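You operate a simulated robot arm through the tools that you are given. There is no shell and no other tool. Be economical: measure what you need, move in short steps, check, and stop when the job is done.

The job below is to be done with a simulated two-armed robot. You get a single attempt, and the scene is never put back.

## Task
Free the emergency stop, switch the wind to OUT and wind the batch.
Fine: press reset before start; the other controls stay as they are.

It is judged by the outcome, as a careful person would: the job done as asked, and still so three seconds after it is handed in. It fails if anything else is knocked over, pushed out of place, dropped, spilled or broken.

## Robot
Two 7-joint arms with fingered hands on one trunk that stands fixed in place. Base frame: the origin is at the foot of the trunk, x ahead of it, y to its left, z up. Readings come in mm, degrees, newtons and seconds.
The left shoulder is at [55, 158, 1118], the right one opposite. With the tool pointing down near the work surface each hand reaches from about 400 to 840 mm from the base axis, measured 20 degrees to its own side. Payload 4 kg a hand.
The TCP of each hand is the grasp point between the finger pads, 30 mm short of the fingertips. In the tool frame z runs along the fingers and y along their closing line. Largest opening 104 mm; the body of the gripper starts 35 mm behind the TCP. The gripper is a hand of 4 fingers: y runs from the thumb to the fingers, the wrist lies at [-15, -104, -178] in the tool frame, and closing takes about 1.5 s.
Orientation is told as [roll, pitch, yaw] about the base's x, y, z axes, in that order, counted from this pose: with the fingers straight down and the wrist toward the robot, the tool's x, y and z point along [0, 1, 0], [1, 0, 0] and [0, 0, -1] of the base frame.

## Interface
- The arms move only by the tool move_arm. It takes "left_targets", "right_targets" or both (then of equal length, played together; a hand with none holds still); each is a list of rows, each a list of 7 numbers: the turn, a rotation vector about the base's x, y, z in degrees, then the shift along the base's x, y, z in mm, then the finger opening in mm, from 0 to 104. In form: [[rx, ry, rz, tx, ty, tz, hand], ...]. A call has 1 to 10 rows; each row is the pose to reach, as a shift and turn from the pose commanded when the call began. Each row takes 0.2 s and may step no farther than 50 mm and 8.6 degrees from the row before; otherwise, or with a gripper value out of range, the whole call is refused. Where a pose cannot be reached the arm comes as near as it can. A force on the tool above 40 N (or 10 N above the force at the start of the call, whichever is more), or a blocked arm, ends the call early, and 0.2 s more pass. Each finger travels about 45 mm/s and halts on what it meets, pressing with about 23 N; the grip force reading is that of the motor and also rises with nothing between the fingers. The clock runs only during rows and for 0.2 s after the last one: add rows that repeat a pose to give the fingers time. The reply holds the time, the measured pose of the TCP, the force on the tool along the base axes, the opening and the grip force, in the units named above and with some noise, with the torque about the TCP (base axes, N m) and any sound that the robot's microphone picked up.
- Cameras (640 x 400 px; columns grow to the right, rows downward): "scene" is now at [127.6, 48, 1315.1]; the picture's right is [0.49, -0.87, -0.01], its down [-0.30, -0.16, -0.94] and it looks along [0.82, 0.46, -0.34] (base axes); focal length 326 px, centre (320, 200). "left" rides on the left gripper at [-61, -92, -130] in its tool frame; the picture's right is [-0.81, -0.28, 0.52], its down [0.53, -0.71, 0.46] and it looks along [0.24, 0.65, 0.72] (tool axes); focal length 275 px, centre (320, 200). "right" rides on the right gripper at [61, -92, -130] in its tool frame; the picture's right is [-0.81, 0.28, -0.52], its down [-0.53, -0.71, 0.45] and it looks along [-0.24, 0.64, 0.73] (tool axes); focal length 275 px, centre (320, 200).
- snapshot(camera): a new picture of that camera. No time passes.
- move_column(by): slides the trunk up (or, below 0, down) by that many mm; the arms and the scene camera ride with it, the base frame stays. It gives what a move gives, with no picture.
- preshape(shape, hand): the hand has 4 fingers and takes this shape, open, in about a second: jaw (thumb against the fingers, like two jaws); tri (thumb and two fingers); tip (a fingertip pinch); poke (one finger out to press); point (the index stretched); flat (the hand flat); cup (the hand cupped); fist (a fist). The gripper value then closes the fingers along that shape, each until it touches; the sizes above hold for jaw. It gives what a move gives, with no picture.
- head_to(pan, tilt): turns the head with the scene camera to pan (to the left, within 80 degrees either way) and tilt (down, from -29 to 69), counted from straight ahead of the robot. It gives what a move gives.
- probe_pixels(camera, pixels): for up to 12 pixels [column, row] of the newest picture of that camera ("zoom" is the newest enlarged one), the place [x, y, z] in the base frame of the surface seen there, good to about 2 mm. No time passes.
- close_up(camera, box): a new picture of the part [left, top, right, bottom] of that camera's present view, enlarged. No time passes.
- finish_job(): hands the job in; it is judged then, once.

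Keep the steps short. Do not move on a guess: measure, check each grasp and each placing, and mend mistakes. In all there are 80 turns and 56 pictures (those below and enlarged ones count). Leave the grippers open and the arms clear of the work at the hand-in unless told otherwise, and finish with a single line.

The tools are called after "Request:" as name(argument=value, ...) on one line, values as JSON. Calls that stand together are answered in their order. move_arm: Moves the arms, as the interface text tells. Its arguments: {"type":"object","properties":{"left_targets":{"type":"array","items":{"type":"array","items":{"type":"number"}}},"right_targets":{"type":"array","items":{"type":"array","items":{"type":"number"}}}},"required":[]} The other tools are called the same way: move_column (by) slides the trunk up or down; preshape (shape, hand) gives the hand a shape; head_to (pan, tilt) turns the head that bears the scene camera; snapshot (camera) takes a picture; probe_pixels (camera, pixels) gives the place of the surface under pixels of a picture; close_up (camera, box) takes an enlarged picture of a part of a camera's view; finish_job () hands the job in.

At the start:

```text
t: 0.0
left_eef_pos: [321.1, 389.1, 1201.7]
left_tool_rot: [-0.1, 0.2, -0.1]
left_force: [0.2, -0.6, 0.2]
left_torque: [-0.02, -0.02, 0.01]
left_opening: 103.7
left_grasp_force: 0.0
left_shape: jaw
right_eef_pos: [484.6, 28.6, 1181.5]
right_tool_rot: [-0.2, 0.1, -0.1]
right_force: [0.2, -0.3, 0.4]
right_torque: [0.0, -0.01, 0.03]
right_opening: 103.7
right_grasp_force: 0.1
right_shape: jaw
trunk travel left (down, up): [-325.0, 182.0]
head pan, tilt: [29.4, 19.1]
```

scene: 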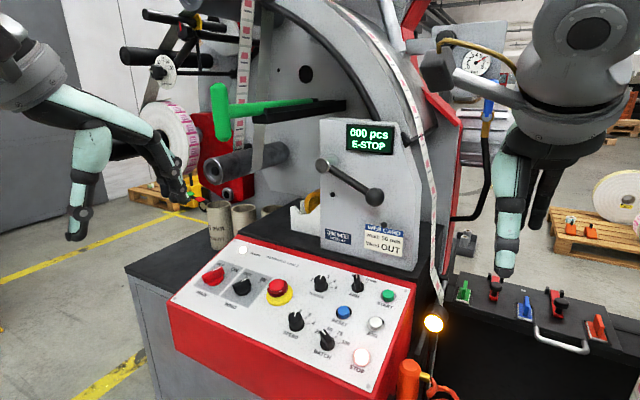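
right: 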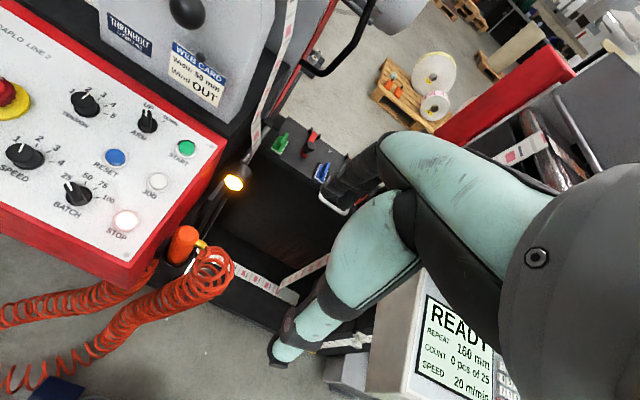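
left: 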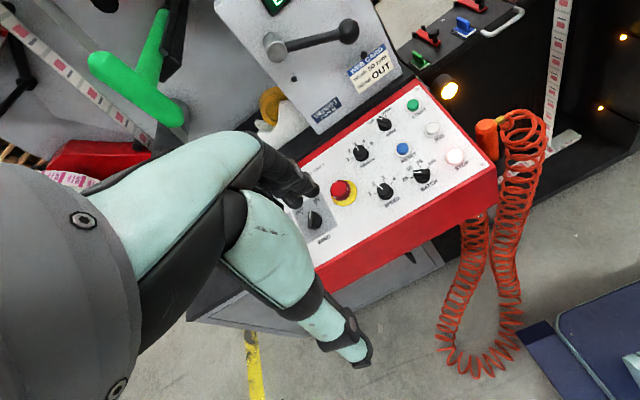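

I see the control panel at scene (170-410, 235-400). I'll enlarge it to read the controls.

Request:
close_up(camera="scene", box=[165, 230, 415, 390])

Request:
close_up(camera="scene", box=[310, 110, 430, 280])

```text
2.50 times, centred on (290, 310) of scene
```

zoom: 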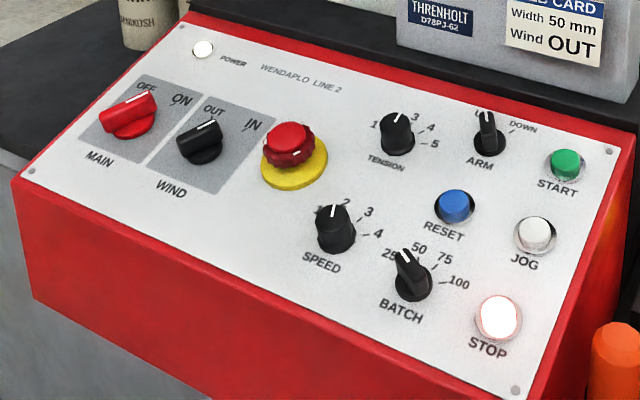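

```text
2.35 times, centred on (370, 195) of scene
```

zoom: 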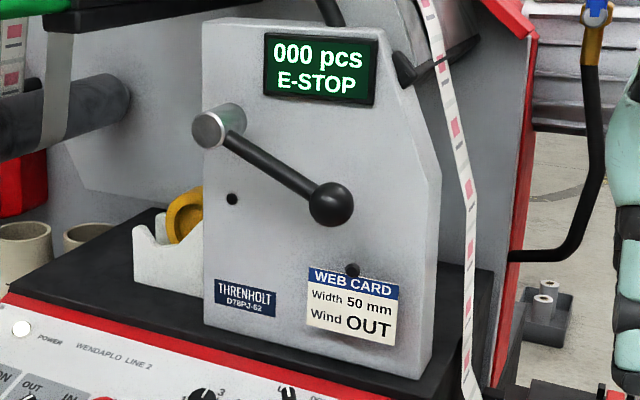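

I'll take a tighter close-up of the left part of the panel and probe the controls.

Request:
close_up(camera="scene", box=[190, 250, 310, 325])

Request:
probe_pixels(camera="scene", pixels=[[278, 286], [343, 312], [387, 295], [184, 300], [365, 390], [407, 290], [238, 240], [376, 323], [361, 357], [242, 287], [214, 275], [258, 320]])

Request:
probe_pixels(camera="zoom", pixels=[[240, 200], [280, 190], [320, 185], [290, 215], [220, 270], [470, 180], [440, 195], [500, 195], [470, 160], [400, 300], [470, 245], [150, 130]])

```text
5.33 times, centred on (250, 288) of scene
```

zoom: 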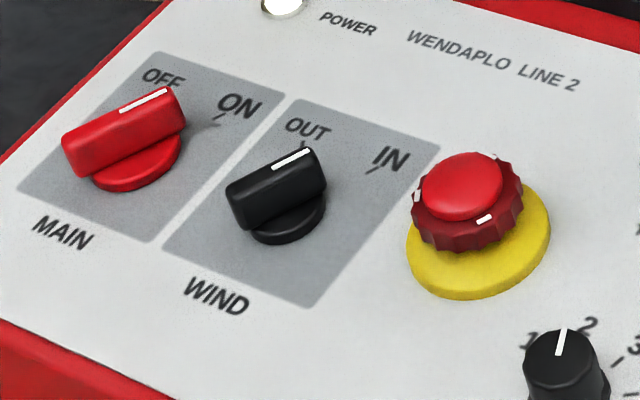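

```text
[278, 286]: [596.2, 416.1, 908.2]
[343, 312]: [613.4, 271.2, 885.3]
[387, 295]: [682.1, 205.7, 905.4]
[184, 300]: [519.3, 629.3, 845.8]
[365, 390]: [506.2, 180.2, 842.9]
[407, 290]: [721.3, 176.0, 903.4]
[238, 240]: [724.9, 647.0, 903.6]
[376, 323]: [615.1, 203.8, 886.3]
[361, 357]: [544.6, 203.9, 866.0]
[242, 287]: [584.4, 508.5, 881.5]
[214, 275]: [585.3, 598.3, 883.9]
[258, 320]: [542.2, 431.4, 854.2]
```

```text
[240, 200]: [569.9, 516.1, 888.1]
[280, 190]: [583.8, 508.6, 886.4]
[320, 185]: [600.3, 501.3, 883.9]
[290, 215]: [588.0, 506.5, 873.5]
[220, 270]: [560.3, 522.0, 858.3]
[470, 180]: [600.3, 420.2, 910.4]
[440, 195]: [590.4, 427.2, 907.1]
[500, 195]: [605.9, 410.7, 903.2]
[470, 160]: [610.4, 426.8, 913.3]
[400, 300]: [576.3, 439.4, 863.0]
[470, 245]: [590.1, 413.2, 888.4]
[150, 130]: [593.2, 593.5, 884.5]
```

The wind handle seems to point toward IN; ticks are at zoom (303,143) and (375,170). I'll probe the ticks and reference points, then view the right part enlarged.

Request:
probe_pixels(camera="zoom", pixels=[[303, 144], [376, 169], [218, 119], [290, 100], [440, 150], [165, 247], [310, 308], [285, 238], [318, 152], [232, 190], [325, 178], [300, 162]])

Request:
close_up(camera="scene", box=[300, 265, 420, 340])

Request:
probe_pixels(camera="zoom", pixels=[[232, 254], [232, 244], [232, 285], [465, 155], [465, 165], [465, 190], [405, 312], [330, 100], [105, 105], [200, 260], [265, 260], [320, 300]])

Request:
close_up(camera="left", box=[280, 150, 440, 250])

```text
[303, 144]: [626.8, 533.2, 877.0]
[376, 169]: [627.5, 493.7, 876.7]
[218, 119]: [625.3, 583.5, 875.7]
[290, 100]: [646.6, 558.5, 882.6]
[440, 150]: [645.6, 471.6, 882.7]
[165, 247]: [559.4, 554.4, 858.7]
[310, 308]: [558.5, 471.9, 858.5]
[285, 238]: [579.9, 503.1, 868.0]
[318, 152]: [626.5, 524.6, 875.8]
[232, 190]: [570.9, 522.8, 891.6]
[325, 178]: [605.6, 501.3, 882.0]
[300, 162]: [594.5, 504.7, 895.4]
```

```text
5.33 times, centred on (360, 302) of scene
```

zoom: 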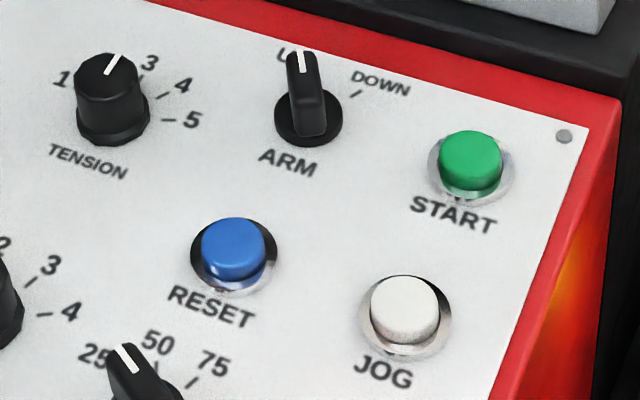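

```text
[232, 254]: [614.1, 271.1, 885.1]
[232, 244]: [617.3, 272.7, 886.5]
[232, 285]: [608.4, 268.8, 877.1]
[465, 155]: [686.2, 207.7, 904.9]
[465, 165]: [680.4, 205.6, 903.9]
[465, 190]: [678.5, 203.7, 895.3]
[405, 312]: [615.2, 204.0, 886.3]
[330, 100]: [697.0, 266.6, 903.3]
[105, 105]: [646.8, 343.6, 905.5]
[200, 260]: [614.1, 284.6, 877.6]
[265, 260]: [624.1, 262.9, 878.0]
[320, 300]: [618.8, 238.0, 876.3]
```

```text
4.00 times, centred on (360, 200) of left
```

zoom: 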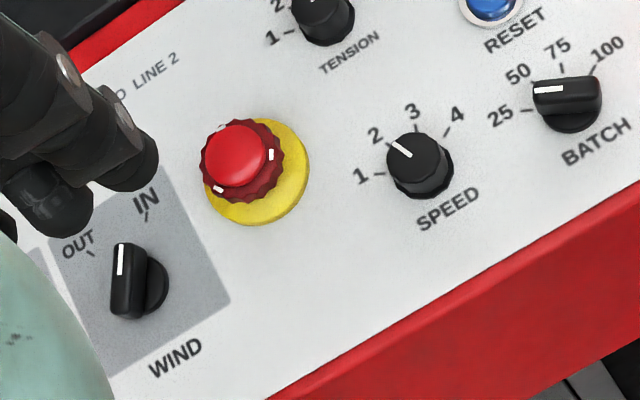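

IN and OUT ticks are at about ±30° about the knob centre at roughly (594,513). The panel tilts about 15.6° with its rows along y. Before moving I'll probe nearby obstacles: the lever ball, mandrel, green handle and gray unit.

Request:
probe_pixels(camera="scene", pixels=[[374, 197], [322, 165], [350, 180], [282, 152], [215, 165], [222, 125], [320, 108], [325, 230], [410, 255], [218, 215], [434, 322], [303, 210]])

Request:
head_to(pan=36, tilt=32)

```text
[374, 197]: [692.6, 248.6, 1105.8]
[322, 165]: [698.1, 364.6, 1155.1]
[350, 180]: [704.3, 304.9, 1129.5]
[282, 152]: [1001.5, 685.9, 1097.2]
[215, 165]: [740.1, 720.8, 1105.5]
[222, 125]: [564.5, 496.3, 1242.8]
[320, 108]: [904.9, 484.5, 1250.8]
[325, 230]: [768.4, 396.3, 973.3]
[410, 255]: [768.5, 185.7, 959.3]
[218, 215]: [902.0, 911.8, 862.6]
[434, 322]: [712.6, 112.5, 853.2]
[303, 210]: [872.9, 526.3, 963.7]
```

```text
t: 0.8
left_eef_pos: [306.3, 388.0, 1207.0]
left_tool_rot: [0.0, -0.7, 0.0]
left_force: [0.4, 0.2, 0.5]
left_torque: [0.01, -0.02, 0.01]
left_opening: 103.9
left_grasp_force: 0.1
left_shape: jaw
right_eef_pos: [470.0, 28.4, 1186.9]
right_tool_rot: [-0.1, -0.7, -0.1]
right_force: [-0.2, 0.5, 0.0]
right_torque: [-0.01, 0.0, -0.02]
right_opening: 103.9
right_grasp_force: 0.0
right_shape: jaw
trunk travel left (down, up): [-325.0, 182.0]
head pan, tilt: [36.0, 32.0]
```

The head's turn also shifted the hands about 15 mm. The green handle hangs at (565,496,~1240), well above the panel, so I'll stay below it. I'll move the left hand toward above the E-stop, tilting −15.6° with the opening at 70.

Request:
move_arm(left_targets=[[0, -4, 0, 40, 0, -25, 90], [0, -8, 0, 80, 5, -50, 80], [0, -12, 0, 120, 10, -80, 70], [0, -15.6, 0, 160, 15, -115, 70], [0, -15.6, 0, 195, 20, -150, 70], [0, -15.6, 0, 230, 25, -180, 70]])

Request:
snapshot(camera="scene")

Request:
snapshot(camera="left")

```text
refused: row 3 steps farther than a row can; nothing moved
```

```text
47 pictures are left
```

scene: 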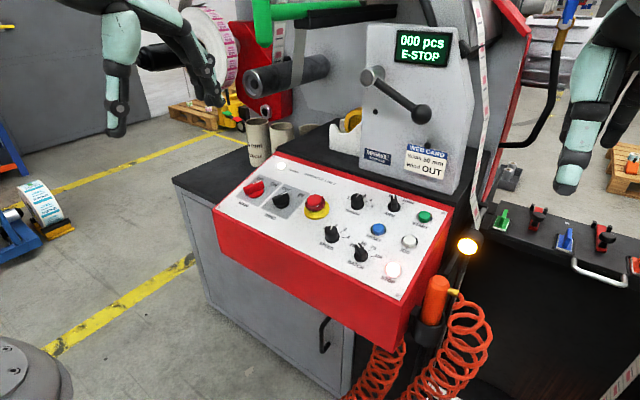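

```text
46 pictures are left
```

left: 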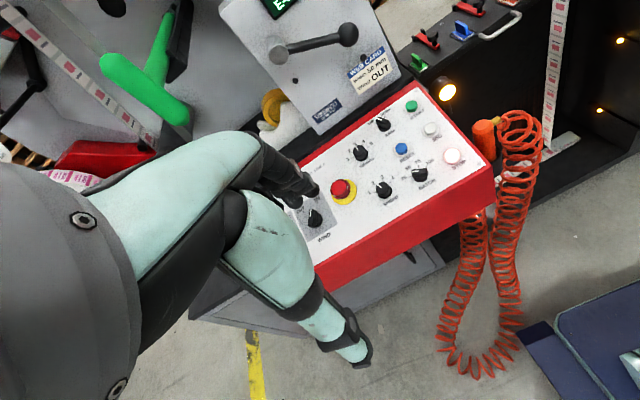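

The row limit is 50 mm, so I'll use smaller steps, going down first and then forward.

Request:
move_arm(left_targets=[[0, -3, 0, 10, 0, -40, 95], [0, -6, 0, 25, 0, -80, 85], [0, -9, 0, 50, 5, -120, 70], [0, -12, 0, 90, 10, -145, 70], [0, -15.6, 0, 130, 15, -165, 70], [0, -15.6, 0, 170, 20, -180, 70], [0, -15.6, 0, 210, 25, -190, 70], [0, -15.6, 0, 235, 28, -200, 70]])

Request:
snapshot(camera="scene")

Request:
snapshot(camera="left")

```text
t: 2.5
left_eef_pos: [542.6, 416.7, 1004.9]
left_tool_rot: [0.1, -16.1, -0.1]
left_force: [0.3, -0.5, 0.0]
left_torque: [0.0, 0.0, -0.02]
left_opening: 70.3
left_grasp_force: 0.1
left_shape: jaw
right_eef_pos: [471.3, 27.6, 1187.1]
right_tool_rot: [0.0, -0.7, -0.1]
right_force: [0.1, -0.1, -0.5]
right_torque: [-0.01, -0.01, 0.0]
right_opening: 104.1
right_grasp_force: 0.0
right_shape: jaw
trunk travel left (down, up): [-325.0, 182.0]
head pan, tilt: [36.0, 32.0]
```

```text
45 pictures are left
```

scene: 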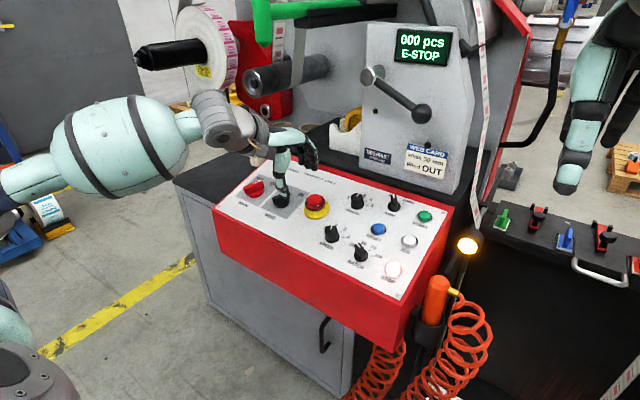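

```text
44 pictures are left
```

left: 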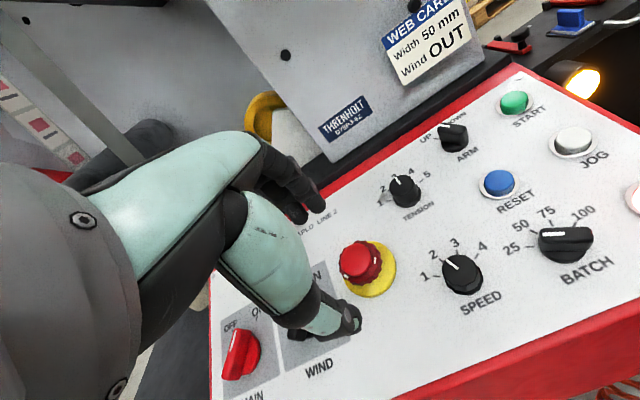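

The hand tracks well. I'll enlarge the E-stop in the left camera at (365,265) and probe its top and yellow disc.

Request:
close_up(camera="left", box=[325, 230, 405, 280])

Request:
probe_pixels(camera="zoom", pixels=[[250, 260], [130, 260], [250, 160], [360, 280], [250, 350], [470, 220], [500, 200], [550, 280], [350, 120], [440, 180], [450, 390], [300, 390]])

```text
8.00 times, centred on (365, 255) of left
```

zoom: 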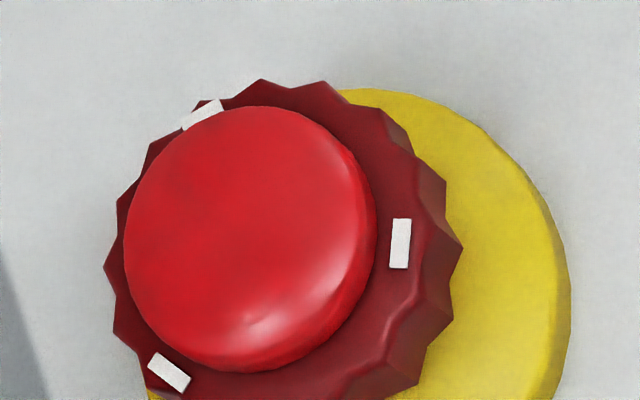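

```text
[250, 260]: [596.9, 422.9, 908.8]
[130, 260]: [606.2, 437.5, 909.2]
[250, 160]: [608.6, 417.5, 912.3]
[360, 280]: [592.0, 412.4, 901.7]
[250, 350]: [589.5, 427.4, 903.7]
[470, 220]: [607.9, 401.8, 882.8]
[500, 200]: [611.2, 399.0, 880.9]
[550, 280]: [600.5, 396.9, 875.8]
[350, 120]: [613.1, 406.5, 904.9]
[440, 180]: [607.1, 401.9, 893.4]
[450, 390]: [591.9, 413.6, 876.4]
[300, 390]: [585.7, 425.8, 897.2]
```

E-stop top centre is about (599,422,909) with a collar radius of about 20. I'll line up above it along the panel normal and descend until the tips straddle the collar, about 13 mm over the panel.

Request:
move_arm(left_targets=[[0, 0, 0, 40, 5, -38, 75], [0, 0, 0, 45, 5, -56, 75], [0, 0, 0, 50, 5, -74, 75], [0, 0, 0, 55.5, 5, -91, 75], [0, 0, 0, 55.5, 5, -91, 75]])

Request:
close_up(camera="scene", box=[230, 110, 390, 230])

Request:
snapshot(camera="left")

```text
refused: row 1 steps farther than a row can; nothing moved
```

```text
3.33 times, centred on (310, 170) of scene
```

zoom: 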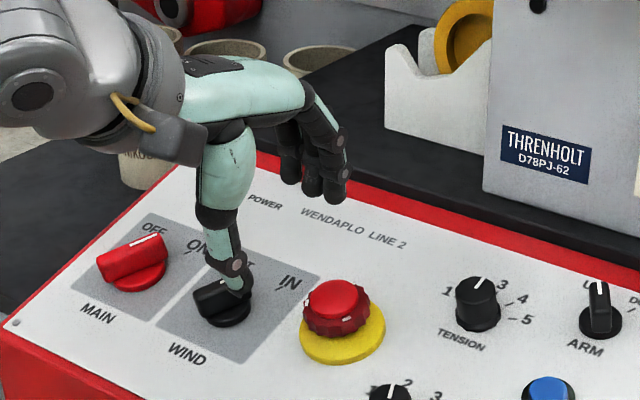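

```text
41 pictures are left
```

left: 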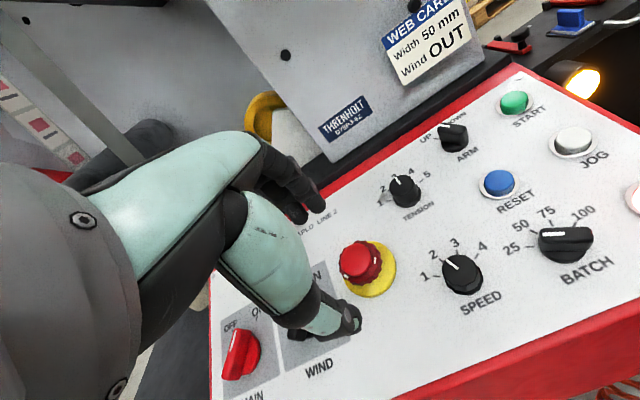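

The first step was too long, so I'll split it.

Request:
move_arm(left_targets=[[0, 0, 0, 20, 3, -19, 75], [0, 0, 0, 40, 5, -38, 75], [0, 0, 0, 45, 5, -56, 75], [0, 0, 0, 50, 5, -74, 75], [0, 0, 0, 55.5, 5, -91, 75], [0, 0, 0, 55.5, 5, -91, 75]])

Request:
close_up(camera="scene", box=[230, 130, 390, 230])

Request:
snapshot(camera="left")

```text
t: 4.0
left_eef_pos: [597.1, 420.8, 914.1]
left_tool_rot: [0.1, -16.2, -0.2]
left_force: [0.8, 0.6, 0.5]
left_torque: [-0.01, -0.01, 0.03]
left_opening: 74.7
left_grasp_force: 0.2
left_shape: jaw
right_eef_pos: [469.9, 28.4, 1187.8]
right_tool_rot: [0.1, -0.7, -0.2]
right_force: [0.4, 0.6, 0.1]
right_torque: [0.01, 0.0, 0.0]
right_opening: 103.8
right_grasp_force: 0.0
right_shape: jaw
trunk travel left (down, up): [-325.0, 182.0]
head pan, tilt: [36.0, 32.0]
```

```text
4.00 times, centred on (310, 180) of scene
```

zoom: 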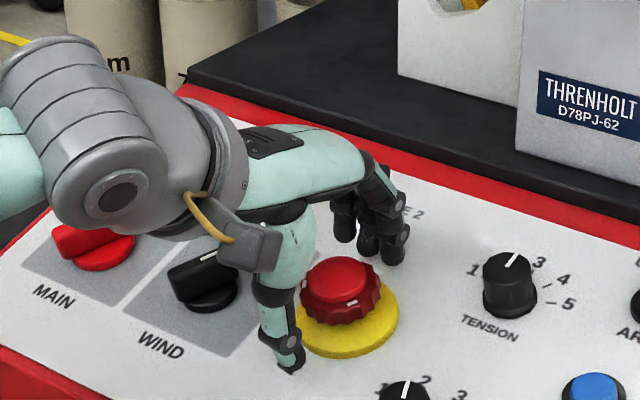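

```text
39 pictures are left
```

left: 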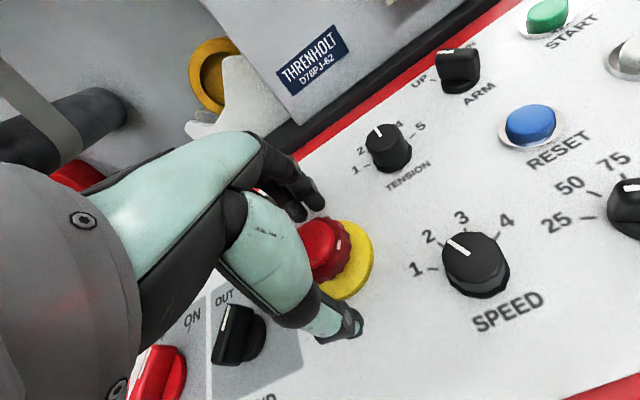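

The jaws straddle the E-stop. I'll close gently onto the collar.

Request:
move_arm(left_targets=[[0, 0, 0, 0, 0, 0, 55], [0, 0, 0, 0, 0, 0, 40], [0, 0, 0, 0, 0, 0, 30], [0, 0, 0, 0, 0, 0, 25], [0, 0, 0, 0, 0, 0, 25], [0, 0, 0, 0, 0, 0, 25]])

Request:
close_up(camera="left", box=[260, 160, 420, 360])

```text
t: 5.3
left_eef_pos: [597.8, 421.0, 914.4]
left_tool_rot: [0.1, -16.2, -0.1]
left_force: [2.5, -0.1, 1.3]
left_torque: [0.03, -0.1, 0.01]
left_opening: 37.2
left_grasp_force: 23.0
left_shape: jaw
right_eef_pos: [472.0, 28.6, 1186.6]
right_tool_rot: [0.0, -0.7, -0.1]
right_force: [0.4, -0.4, 0.0]
right_torque: [-0.01, 0.01, 0.0]
right_opening: 104.0
right_grasp_force: 0.1
right_shape: jaw
trunk travel left (down, up): [-325.0, 182.0]
head pan, tilt: [36.0, 32.0]
```

```text
2.00 times, centred on (340, 260) of left
```

zoom: 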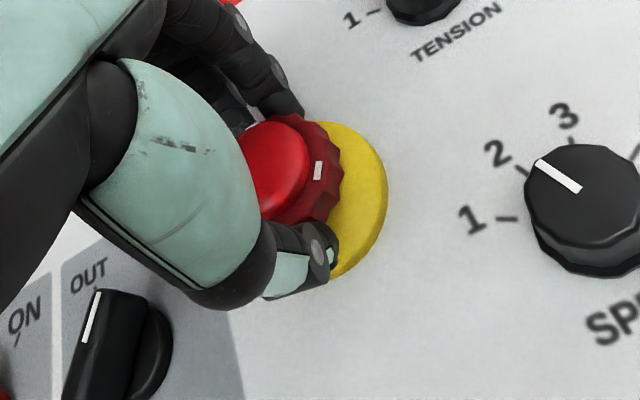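

Gripped at 37 mm, 23 N. Now I'll twist clockwise about the panel normal in 8° steps.

Request:
move_arm(left_targets=[[2.2, 0, -7.7, 0, 0, 0, 25], [4.4, 0, -15.4, 0, 0, 0, 25], [6.5, 0, -23.1, 0, 0, 0, 25], [8.7, 0, -30.8, 0, 0, 0, 25], [10.9, 0, -38.5, 0, 0, 0, 25], [12.5, 0, -44, 0, 0, 0, 25]])

Request:
snapshot(camera="scene")

```text
t: 6.8
left_eef_pos: [596.5, 422.9, 914.3]
left_tool_rot: [11.5, -11.5, -47.0]
left_force: [-2.1, 8.4, 3.1]
left_torque: [0.2, 0.04, 0.12]
left_opening: 37.1
left_grasp_force: 23.5
left_shape: jaw
right_eef_pos: [469.9, 30.3, 1187.9]
right_tool_rot: [-0.2, -0.7, -0.2]
right_force: [1.0, 0.6, 0.1]
right_torque: [-0.01, -0.01, 0.02]
right_opening: 103.9
right_grasp_force: 0.1
right_shape: jaw
trunk travel left (down, up): [-325.0, 182.0]
head pan, tilt: [36.0, 32.0]
```

```text
37 pictures are left
```

scene: 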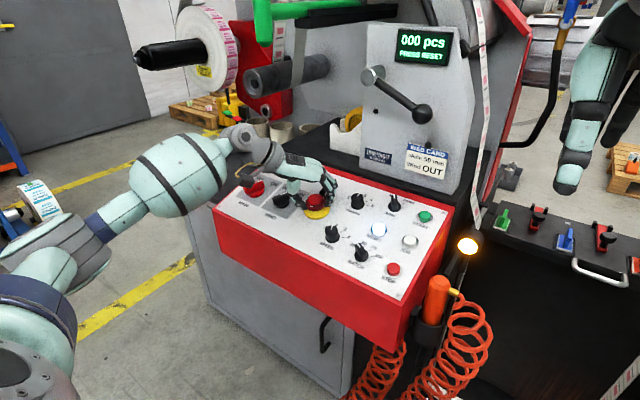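

The display now reads "PRESS RESET" and the reset button is lit, so the E-stop is free. I'll open, retract along the normal and untwist.

Request:
move_arm(left_targets=[[0, 0, 0, 0, 0, 0, 50], [0, 0, 0, 0, 0, 0, 65], [0, 0, 0, 0, 0, 0, 75], [0, 0, 0, -6, 0, 20, 75], [0, 0, 0, -12, 0, 42, 75], [0, 0, 0, -19, 0, 67, 75], [-2.2, 0, 7.7, -19, 0, 75, 75], [-4.4, 0, 15.4, -19, 0, 75, 75]])

Request:
close_up(camera="scene", box=[210, 160, 370, 260])

```text
t: 8.6
left_eef_pos: [577.3, 422.0, 991.4]
left_tool_rot: [8.0, -14.1, -30.8]
left_force: [-0.7, -0.2, 0.3]
left_torque: [0.01, 0.0, 0.01]
left_opening: 74.7
left_grasp_force: 0.0
left_shape: jaw
right_eef_pos: [470.7, 28.7, 1189.0]
right_tool_rot: [0.0, -0.7, -0.1]
right_force: [-0.7, -0.5, -0.2]
right_torque: [0.03, 0.02, -0.01]
right_opening: 103.7
right_grasp_force: 0.0
right_shape: jaw
trunk travel left (down, up): [-325.0, 182.0]
head pan, tilt: [36.0, 32.0]
```

```text
4.00 times, centred on (290, 210) of scene
```

zoom: 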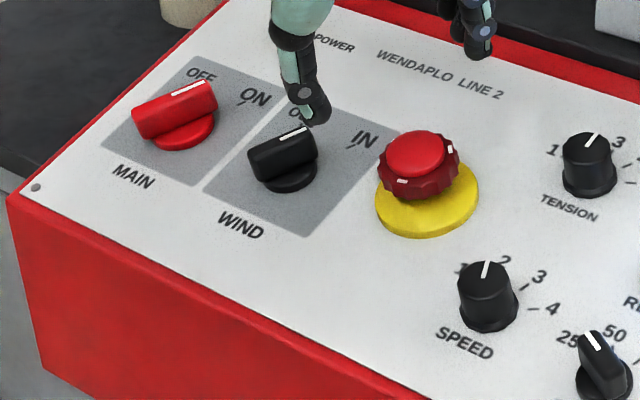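

The fingers are clear. Next is the wind knob at zoom (285,160); I'll probe the handle outline to get its centre, length and height.

Request:
probe_pixels(camera="zoom", pixels=[[252, 153], [256, 158], [285, 140], [295, 134], [310, 130], [314, 136], [285, 152], [290, 180], [262, 175], [314, 155], [270, 145], [300, 129]])

Request:
snapshot(camera="left")

```text
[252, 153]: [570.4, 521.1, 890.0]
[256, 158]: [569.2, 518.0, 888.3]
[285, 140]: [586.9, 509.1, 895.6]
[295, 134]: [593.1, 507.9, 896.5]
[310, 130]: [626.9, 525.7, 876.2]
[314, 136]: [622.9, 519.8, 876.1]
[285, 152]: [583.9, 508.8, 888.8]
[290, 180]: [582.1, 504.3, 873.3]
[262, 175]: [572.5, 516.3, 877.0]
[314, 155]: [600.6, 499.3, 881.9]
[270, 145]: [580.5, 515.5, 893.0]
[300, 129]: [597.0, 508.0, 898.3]
```

```text
35 pictures are left
```

left: 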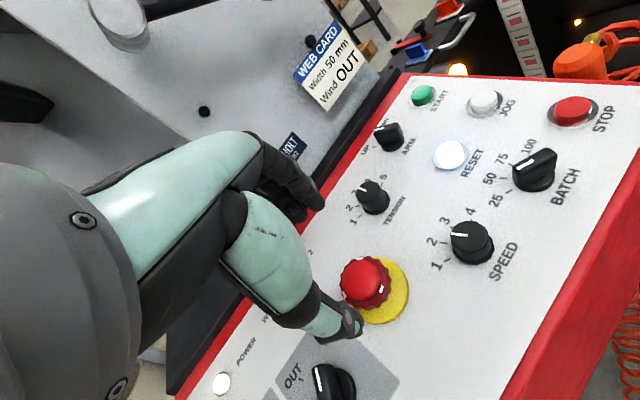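

The handle is about 40×14 mm, top 28 mm above the panel, axis base at (594,513.5). The hand is already rotated to −30°, which matches the handle's length. I'll hover over it and then descend along the normal, straddling it lengthwise.

Request:
move_arm(left_targets=[[0, 0, 0, -5, 35, 0, 70], [0, 0, 0, -10, 65, -10, 70], [0, 0, 0, -10, 91.5, -26, 70], [0, 0, 0, -5, 91.5, -45, 70], [0, 0, 0, 0, 91.5, -64, 70], [0, 0, 0, 5.3, 91.5, -82.5, 70], [0, 0, 0, 5.3, 91.5, -82.5, 70]])

Request:
snapshot(camera="left")

Request:
close_up(camera="scene", box=[210, 150, 338, 230])

```text
t: 10.2
left_eef_pos: [583.2, 513.5, 906.9]
left_tool_rot: [8.1, -14.1, -30.9]
left_force: [-0.1, -0.4, 0.4]
left_torque: [0.0, -0.01, 0.02]
left_opening: 70.2
left_grasp_force: 0.0
left_shape: jaw
right_eef_pos: [470.8, 27.8, 1188.2]
right_tool_rot: [0.0, -0.7, -0.1]
right_force: [0.7, 0.3, -0.9]
right_torque: [0.02, -0.02, 0.0]
right_opening: 104.0
right_grasp_force: 0.1
right_shape: jaw
trunk travel left (down, up): [-325.0, 182.0]
head pan, tilt: [36.0, 32.0]
```

```text
34 pictures are left
```

left: 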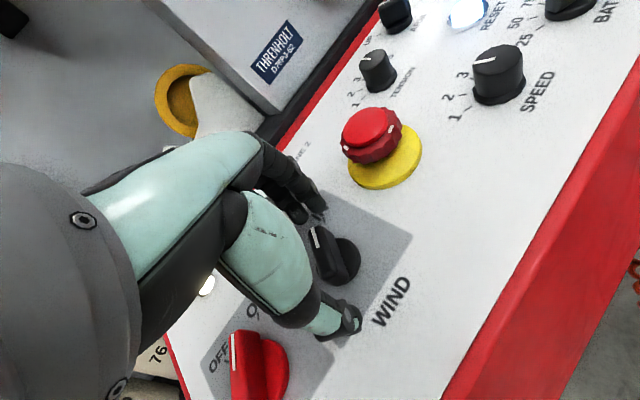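

```text
5.00 times, centred on (274, 190) of scene
```

zoom: 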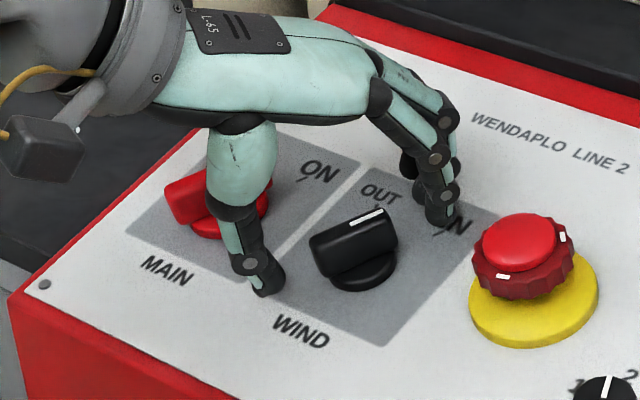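

The jaws straddle the handle lengthwise. I'll close onto its ends.

Request:
move_arm(left_targets=[[0, 0, 0, 0, 0, 0, 55], [0, 0, 0, 0, 0, 0, 40], [0, 0, 0, 0, 0, 0, 28], [0, 0, 0, 0, 0, 0, 25], [0, 0, 0, 0, 0, 0, 25], [0, 0, 0, 0, 0, 0, 25]])

Request:
close_up(camera="scene", box=[210, 150, 338, 230])

```text
t: 11.6
left_eef_pos: [582.2, 513.8, 905.9]
left_tool_rot: [8.0, -14.0, -30.8]
left_force: [-5.0, 3.3, -1.1]
left_torque: [0.08, 0.12, 0.08]
left_opening: 30.8
left_grasp_force: 23.7
left_shape: jaw
right_eef_pos: [469.9, 28.8, 1187.8]
right_tool_rot: [-0.1, -0.7, -0.1]
right_force: [-0.7, 0.0, -0.3]
right_torque: [-0.01, 0.0, -0.03]
right_opening: 103.8
right_grasp_force: 0.0
right_shape: jaw
trunk travel left (down, up): [-325.0, 182.0]
head pan, tilt: [36.0, 32.0]
```

```text
5.00 times, centred on (274, 190) of scene
```

zoom: 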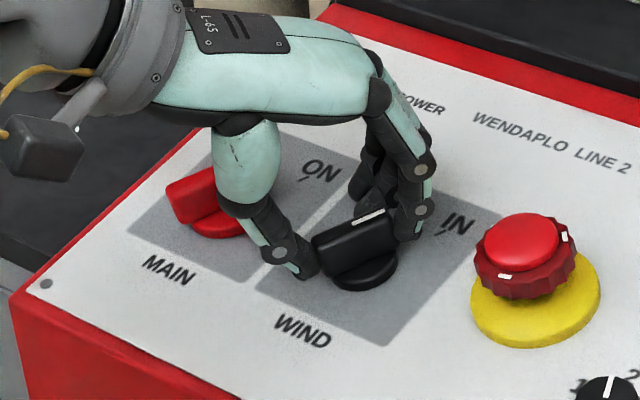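

Gripped at 31 mm. Now I'll turn counter-clockwise about the normal, 60° from IN to OUT.

Request:
move_arm(left_targets=[[-2.1, 0, 7.5, 0, 0, 0, 25], [-4.2, 0, 15, 0, 0, 0, 25], [-6.3, 0, 22.5, 0, 0, 0, 25], [-8.4, 0, 30, 0, 0, 0, 25], [-10.5, 0, 37.5, 0, 0, 0, 25], [-12.6, 0, 45, 0, 0, 0, 25], [-14.7, 0, 52.5, 0, 0, 0, 25], [-16.6, 0, 59, 0, 0, 0, 25]])

Request:
close_up(camera="scene", box=[210, 150, 338, 230])

```text
t: 13.3
left_eef_pos: [583.6, 512.5, 906.9]
left_tool_rot: [-8.4, -13.8, 32.7]
left_force: [-8.4, -6.1, -6.3]
left_torque: [-0.15, 0.2, -0.05]
left_opening: 29.0
left_grasp_force: 22.8
left_shape: jaw
right_eef_pos: [470.5, 27.3, 1187.7]
right_tool_rot: [0.0, -0.6, -0.1]
right_force: [-0.2, -0.3, -0.4]
right_torque: [0.02, 0.0, 0.03]
right_opening: 104.1
right_grasp_force: 0.0
right_shape: jaw
trunk travel left (down, up): [-325.0, 182.0]
head pan, tilt: [36.0, 32.0]
```

```text
5.00 times, centred on (274, 190) of scene
```

zoom: 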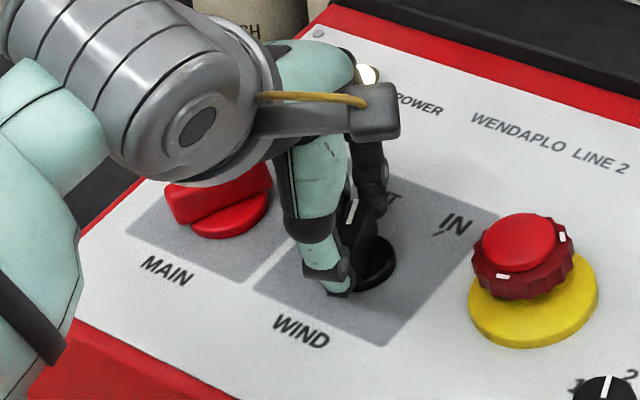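

The knob turned with the hand and its line now points toward OUT. I'll open, retract along the normal and check.

Request:
move_arm(left_targets=[[0, 0, 0, 0, 0, 0, 45], [0, 0, 0, 0, 0, 0, 60], [0, 0, 0, 0, 0, 0, 70], [0, 0, 0, -6, 0, 20, 70], [0, 0, 0, -12, 0, 42, 70], [0, 0, 0, -19, 0, 67, 70], [2.1, 0, -7.5, -20, -30, 75, 70], [4.2, 0, -15, -20, -60, 80, 70], [6.3, 0, -22.5, -20, -90, 80, 70], [8.4, 0, -30, -20, -120, 80, 70]])

Request:
snapshot(camera="scene")

Request:
close_up(camera="scene", box=[210, 150, 338, 230])

```text
t: 15.6
left_eef_pos: [563.3, 392.5, 987.1]
left_tool_rot: [0.1, -16.2, 0.2]
left_force: [0.7, -0.6, -0.3]
left_torque: [0.0, 0.0, 0.0]
left_opening: 69.6
left_grasp_force: 0.0
left_shape: jaw
right_eef_pos: [471.0, 27.5, 1186.5]
right_tool_rot: [0.0, -0.7, -0.1]
right_force: [0.4, -0.1, -0.6]
right_torque: [-0.04, -0.01, 0.01]
right_opening: 103.8
right_grasp_force: 0.1
right_shape: jaw
trunk travel left (down, up): [-325.0, 182.0]
head pan, tilt: [36.0, 32.0]
```

```text
30 pictures are left
```

scene: 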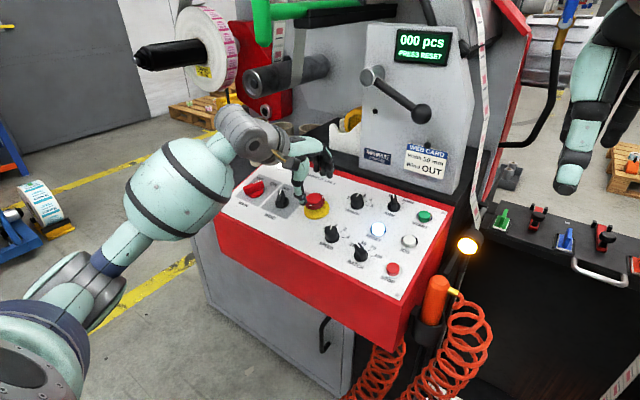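

```text
5.00 times, centred on (274, 190) of scene
```

zoom: 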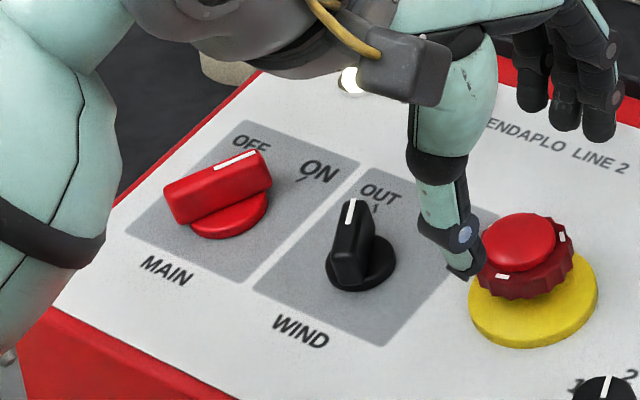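

The pointer now seems to be at OUT. I'll verify by probing the handle, shift the hand over toward reset in clear air, then shape it to poke.

Request:
probe_pixels(camera="zoom", pixels=[[353, 203], [348, 222], [338, 240], [352, 255], [345, 275], [375, 206]])

Request:
move_arm(left_targets=[[0, 0, 0, 5, -40, 10, 70], [0, 0, 0, 10, -80, 20, 70], [0, 0, 0, 15, -115, 25, 70]])

Request:
preshape(hand="left", shape="poke")

Request:
snapshot(camera="scene")

Request:
snapshot(camera="left")

```text
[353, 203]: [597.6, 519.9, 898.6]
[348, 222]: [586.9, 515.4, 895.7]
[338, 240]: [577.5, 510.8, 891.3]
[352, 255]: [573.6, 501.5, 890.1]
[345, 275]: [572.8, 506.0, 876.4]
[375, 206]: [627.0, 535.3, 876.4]
```

```text
t: 16.4
left_eef_pos: [579.3, 276.9, 1012.2]
left_tool_rot: [-0.1, -16.3, 0.4]
left_force: [-1.3, -0.9, 0.3]
left_torque: [0.06, -0.02, 0.04]
left_opening: 69.4
left_grasp_force: 0.0
left_shape: jaw
right_eef_pos: [472.1, 26.8, 1188.1]
right_tool_rot: [-0.1, -0.7, -0.1]
right_force: [-0.4, -0.3, -0.3]
right_torque: [0.02, -0.02, 0.01]
right_opening: 103.8
right_grasp_force: 0.1
right_shape: jaw
trunk travel left (down, up): [-325.0, 182.0]
head pan, tilt: [36.0, 32.0]
```

```text
t: 17.2
left_eef_pos: [578.2, 278.1, 1011.7]
left_tool_rot: [0.0, -16.1, 0.4]
left_force: [-0.5, -0.1, -0.1]
left_torque: [0.0, 0.02, 0.02]
left_opening: 0.1
left_grasp_force: 0.1
left_shape: poke
right_eef_pos: [471.2, 28.3, 1188.3]
right_tool_rot: [0.0, -0.7, -0.1]
right_force: [0.5, 0.0, 0.4]
right_torque: [0.02, -0.01, -0.02]
right_opening: 103.8
right_grasp_force: 0.1
right_shape: jaw
trunk travel left (down, up): [-325.0, 182.0]
head pan, tilt: [36.0, 32.0]
```

```text
28 pictures are left
```

scene: 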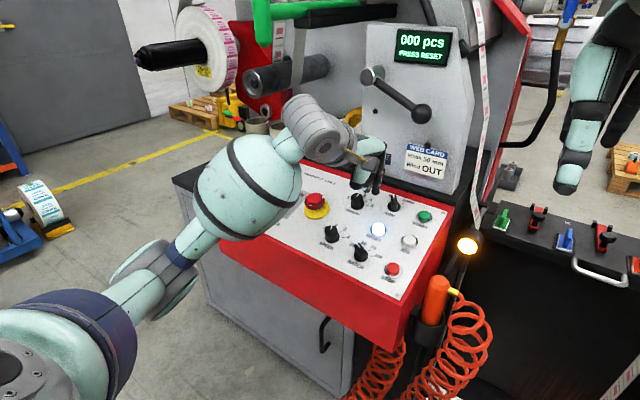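

```text
27 pictures are left
```

left: 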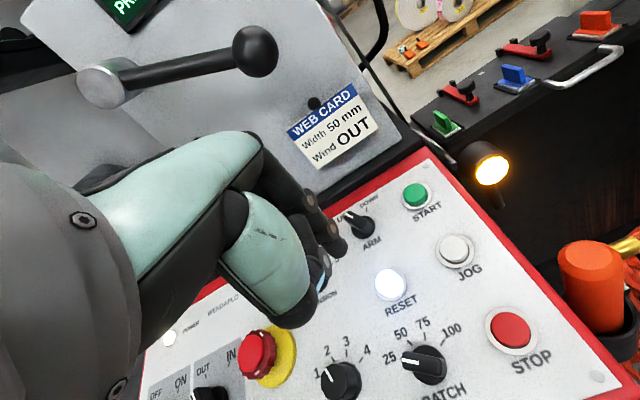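

The handle direction is (+20,+9), about +27°, so it is at OUT. Now I'll find the poke fingertip, around scene (376,190).

Request:
close_up(camera="scene", box=[310, 120, 454, 210])

Request:
close_up(camera="left", box=[260, 180, 420, 330])

```text
4.44 times, centred on (382, 165) of scene
```

zoom: 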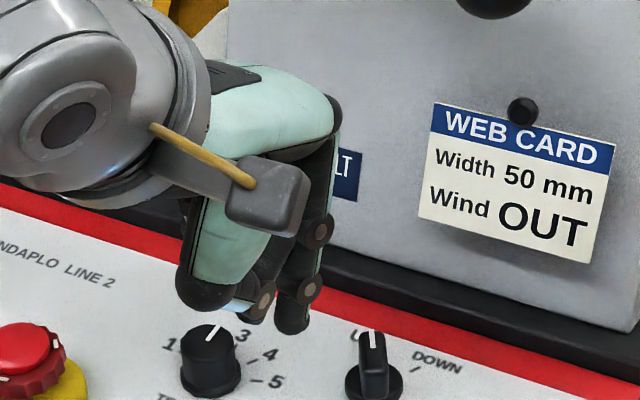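

```text
2.67 times, centred on (340, 255) of left
```

zoom: 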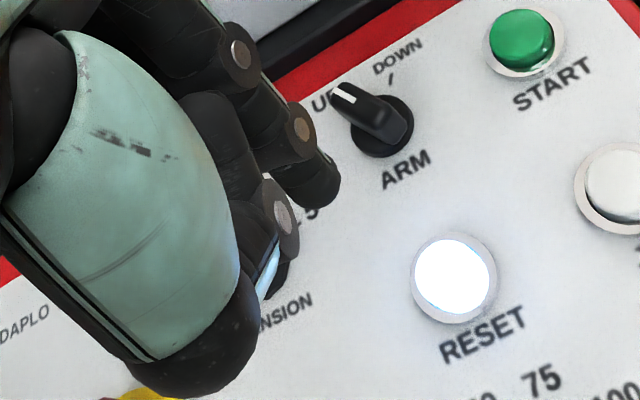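

The extended fingertip is at zoom (320,190). I'll probe it.

Request:
probe_pixels(camera="zoom", pixels=[[300, 135], [318, 180], [330, 190], [325, 200], [300, 190], [305, 165], [280, 215], [452, 275], [200, 365]])

```text
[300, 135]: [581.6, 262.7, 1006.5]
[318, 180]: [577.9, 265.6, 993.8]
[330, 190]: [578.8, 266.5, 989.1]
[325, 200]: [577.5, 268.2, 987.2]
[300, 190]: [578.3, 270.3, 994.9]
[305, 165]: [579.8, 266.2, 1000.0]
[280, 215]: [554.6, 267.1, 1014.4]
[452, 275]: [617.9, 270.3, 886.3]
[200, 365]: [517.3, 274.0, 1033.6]
```

The tip is estimated at (584,273,985) and the reset cap at (616,271,886). I'll move the tip along the normal to about 15 mm above reset and check.

Request:
move_arm(left_targets=[[0, 0, 0, 11, -1, -30, 0], [0, 0, 0, 21, -2, -60, 0], [0, 0, 0, 28, -2, -84, 0], [0, 0, 0, 28, -2, -84, 0]])

Request:
close_up(camera="left", box=[260, 180, 420, 280])

Request:
close_up(camera="scene", box=[310, 165, 438, 245])

```text
t: 18.2
left_eef_pos: [607.4, 276.3, 927.8]
left_tool_rot: [0.0, -16.1, 0.3]
left_force: [0.0, 0.3, -0.2]
left_torque: [0.04, -0.04, -0.02]
left_opening: 0.0
left_grasp_force: 0.0
left_shape: poke
right_eef_pos: [470.6, 28.7, 1187.6]
right_tool_rot: [0.0, -0.7, -0.1]
right_force: [-0.3, -0.2, -0.2]
right_torque: [0.01, 0.01, 0.02]
right_opening: 103.7
right_grasp_force: 0.1
right_shape: jaw
trunk travel left (down, up): [-325.0, 182.0]
head pan, tilt: [36.0, 32.0]
```

```text
4.00 times, centred on (340, 230) of left
```

zoom: 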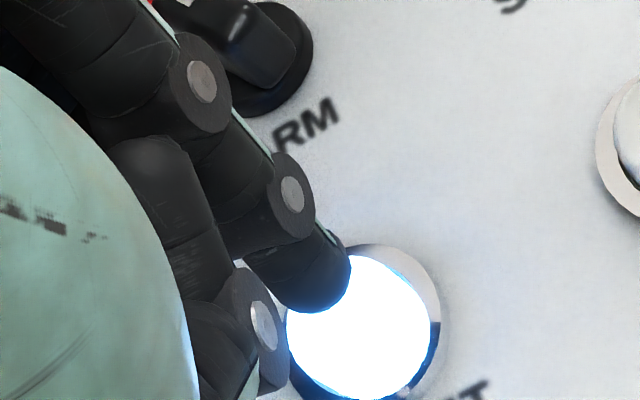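

```text
5.00 times, centred on (374, 205) of scene
```

zoom: 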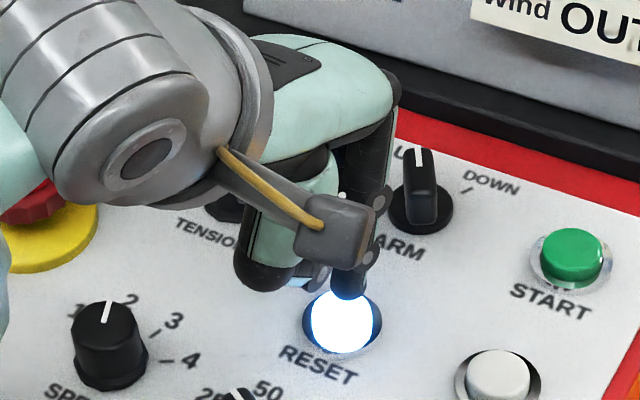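

I'll probe the tip and the lit cap to check alignment.

Request:
probe_pixels(camera="zoom", pixels=[[350, 293], [338, 290], [362, 290], [350, 280], [312, 320], [371, 320], [340, 350], [340, 305], [342, 325]])

```text
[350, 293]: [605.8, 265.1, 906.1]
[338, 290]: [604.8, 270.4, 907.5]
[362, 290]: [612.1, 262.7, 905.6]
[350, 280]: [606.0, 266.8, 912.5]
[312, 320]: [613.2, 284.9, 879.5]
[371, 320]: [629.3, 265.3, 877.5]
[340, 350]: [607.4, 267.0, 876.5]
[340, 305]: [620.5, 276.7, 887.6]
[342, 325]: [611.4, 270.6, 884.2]
```

The tip is well centred over reset with about a 15 mm gap. I'll press along the normal in small steps.

Request:
move_arm(left_targets=[[0, 0, 0, 2.7, 0, -9.6, 0], [0, 0, 0, 3.8, 0, -13.5, 0], [0, 0, 0, 4.6, 0, -16.4, 0], [0, 0, 0, 5.2, 0, -18.3, 0], [0, 0, 0, 5.7, 0, -20.2, 0]])

Request:
close_up(camera="scene", box=[310, 10, 470, 270])

```text
t: 19.4
left_eef_pos: [611.6, 277.9, 910.5]
left_tool_rot: [0.0, -16.6, 0.5]
left_force: [-0.9, -0.5, 11.6]
left_torque: [0.02, -0.03, -0.01]
left_opening: 0.2
left_grasp_force: 0.1
left_shape: poke
right_eef_pos: [469.6, 27.9, 1187.6]
right_tool_rot: [0.0, -0.8, -0.1]
right_force: [0.5, 0.5, 0.1]
right_torque: [-0.01, 0.02, 0.01]
right_opening: 103.8
right_grasp_force: 0.1
right_shape: jaw
trunk travel left (down, up): [-325.0, 182.0]
head pan, tilt: [36.0, 32.0]
heard: click
```

```text
1.54 times, centred on (390, 140) of scene
```

zoom: 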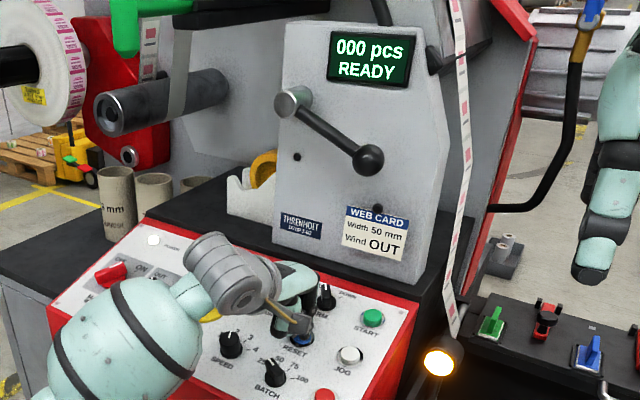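

Click heard; the display reads READY. Before moving to start I'll probe the top of the hand and the lever ball for clearance.

Request:
probe_pixels(camera="zoom", pixels=[[300, 266], [312, 275], [285, 266], [245, 250], [220, 236], [315, 290], [369, 175], [369, 160], [372, 316], [372, 312], [395, 220], [350, 325]])

```text
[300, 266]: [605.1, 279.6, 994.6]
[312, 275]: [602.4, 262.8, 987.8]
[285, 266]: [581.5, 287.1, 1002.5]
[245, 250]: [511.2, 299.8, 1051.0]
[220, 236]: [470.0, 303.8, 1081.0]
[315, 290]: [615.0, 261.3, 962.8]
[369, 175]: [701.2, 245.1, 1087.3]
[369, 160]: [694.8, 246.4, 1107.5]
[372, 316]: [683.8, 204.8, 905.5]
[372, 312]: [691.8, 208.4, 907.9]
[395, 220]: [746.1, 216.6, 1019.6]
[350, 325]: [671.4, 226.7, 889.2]
```

The hand top is at about 1000 and the ball bottom about 1083, so there is clearance with a modest lift. I'll lift 30 mm, shift over start, and check.

Request:
move_arm(left_targets=[[0, 0, 0, -4, 0, 15, 0], [0, 0, 0, -8.5, 0, 31, 0], [0, 0, 0, 13.5, -21.5, 37, 0], [0, 0, 0, 35.5, -43, 43, 0], [0, 0, 0, 57.5, -64.5, 49.5, 0], [0, 0, 0, 60, -64.5, 41, 0], [0, 0, 0, 60, -64.5, 41, 0]])

Request:
close_up(camera="left", box=[260, 180, 420, 280])

Request:
close_up(camera="scene", box=[356, 160, 484, 240])

```text
t: 21.1
left_eef_pos: [670.5, 211.4, 948.3]
left_tool_rot: [0.1, -16.2, 0.3]
left_force: [0.8, 0.2, 0.2]
left_torque: [0.02, 0.01, 0.01]
left_opening: 0.0
left_grasp_force: 0.1
left_shape: poke
right_eef_pos: [470.0, 27.6, 1186.5]
right_tool_rot: [0.1, -0.6, -0.2]
right_force: [0.8, 0.6, 0.1]
right_torque: [-0.01, 0.01, -0.04]
right_opening: 104.2
right_grasp_force: 0.1
right_shape: jaw
trunk travel left (down, up): [-325.0, 182.0]
head pan, tilt: [36.0, 32.0]
```

```text
4.00 times, centred on (340, 230) of left
```

zoom: 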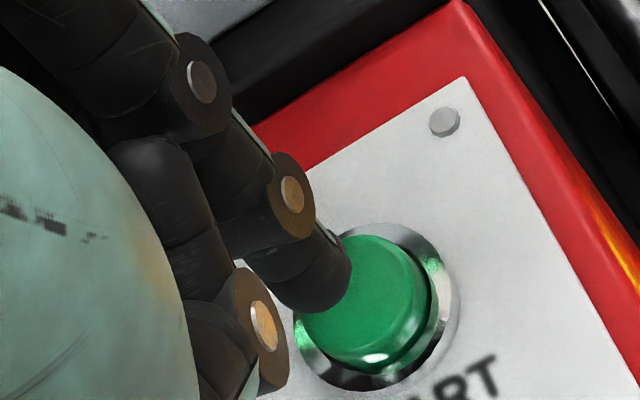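

```text
5.00 times, centred on (420, 200) of scene
```

zoom: 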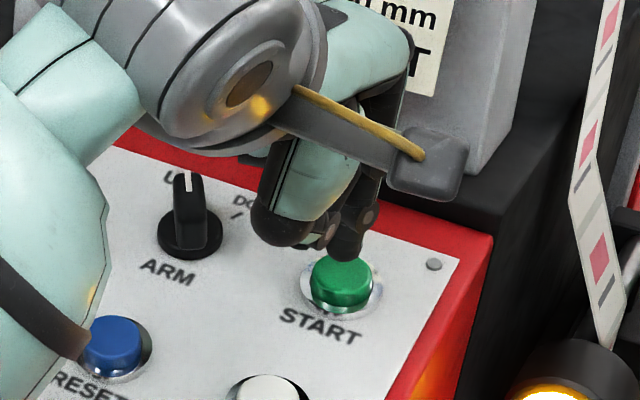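

Alignment matches what worked for reset. Now I'll press start along the normal.

Request:
move_arm(left_targets=[[0, 0, 0, 2.7, 0, -9.6, 0], [0, 0, 0, 4.3, 0, -15.3, 0], [0, 0, 0, 5.2, 0, -18.3, 0], [0, 0, 0, 5.7, 0, -20.2, 0], [0, 0, 0, 6.2, 0, -22, 0]])

Request:
close_up(camera="scene", box=[180, 0, 500, 200])

```text
t: 22.2
left_eef_pos: [676.8, 212.5, 929.5]
left_tool_rot: [0.0, -16.5, 0.4]
left_force: [-2.2, 2.2, 9.1]
left_torque: [-0.01, -0.03, -0.01]
left_opening: 0.3
left_grasp_force: 0.1
left_shape: poke
right_eef_pos: [468.4, 27.9, 1189.8]
right_tool_rot: [0.0, -0.8, -0.1]
right_force: [0.3, 0.0, 0.4]
right_torque: [0.02, 0.0, -0.01]
right_opening: 103.6
right_grasp_force: 0.1
right_shape: jaw
trunk travel left (down, up): [-325.0, 182.0]
head pan, tilt: [36.0, 32.0]
heard: click
```

```text
2.00 times, centred on (340, 100) of scene
```

zoom: 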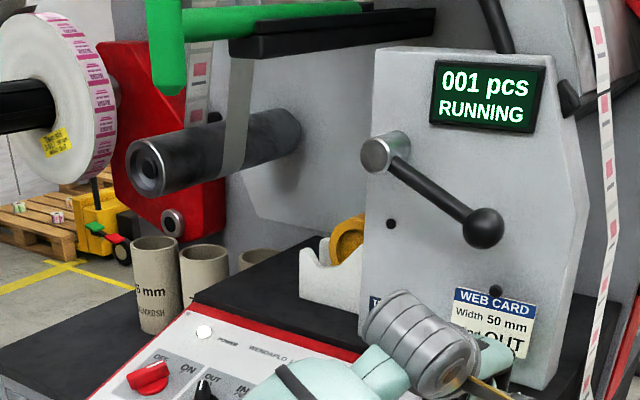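

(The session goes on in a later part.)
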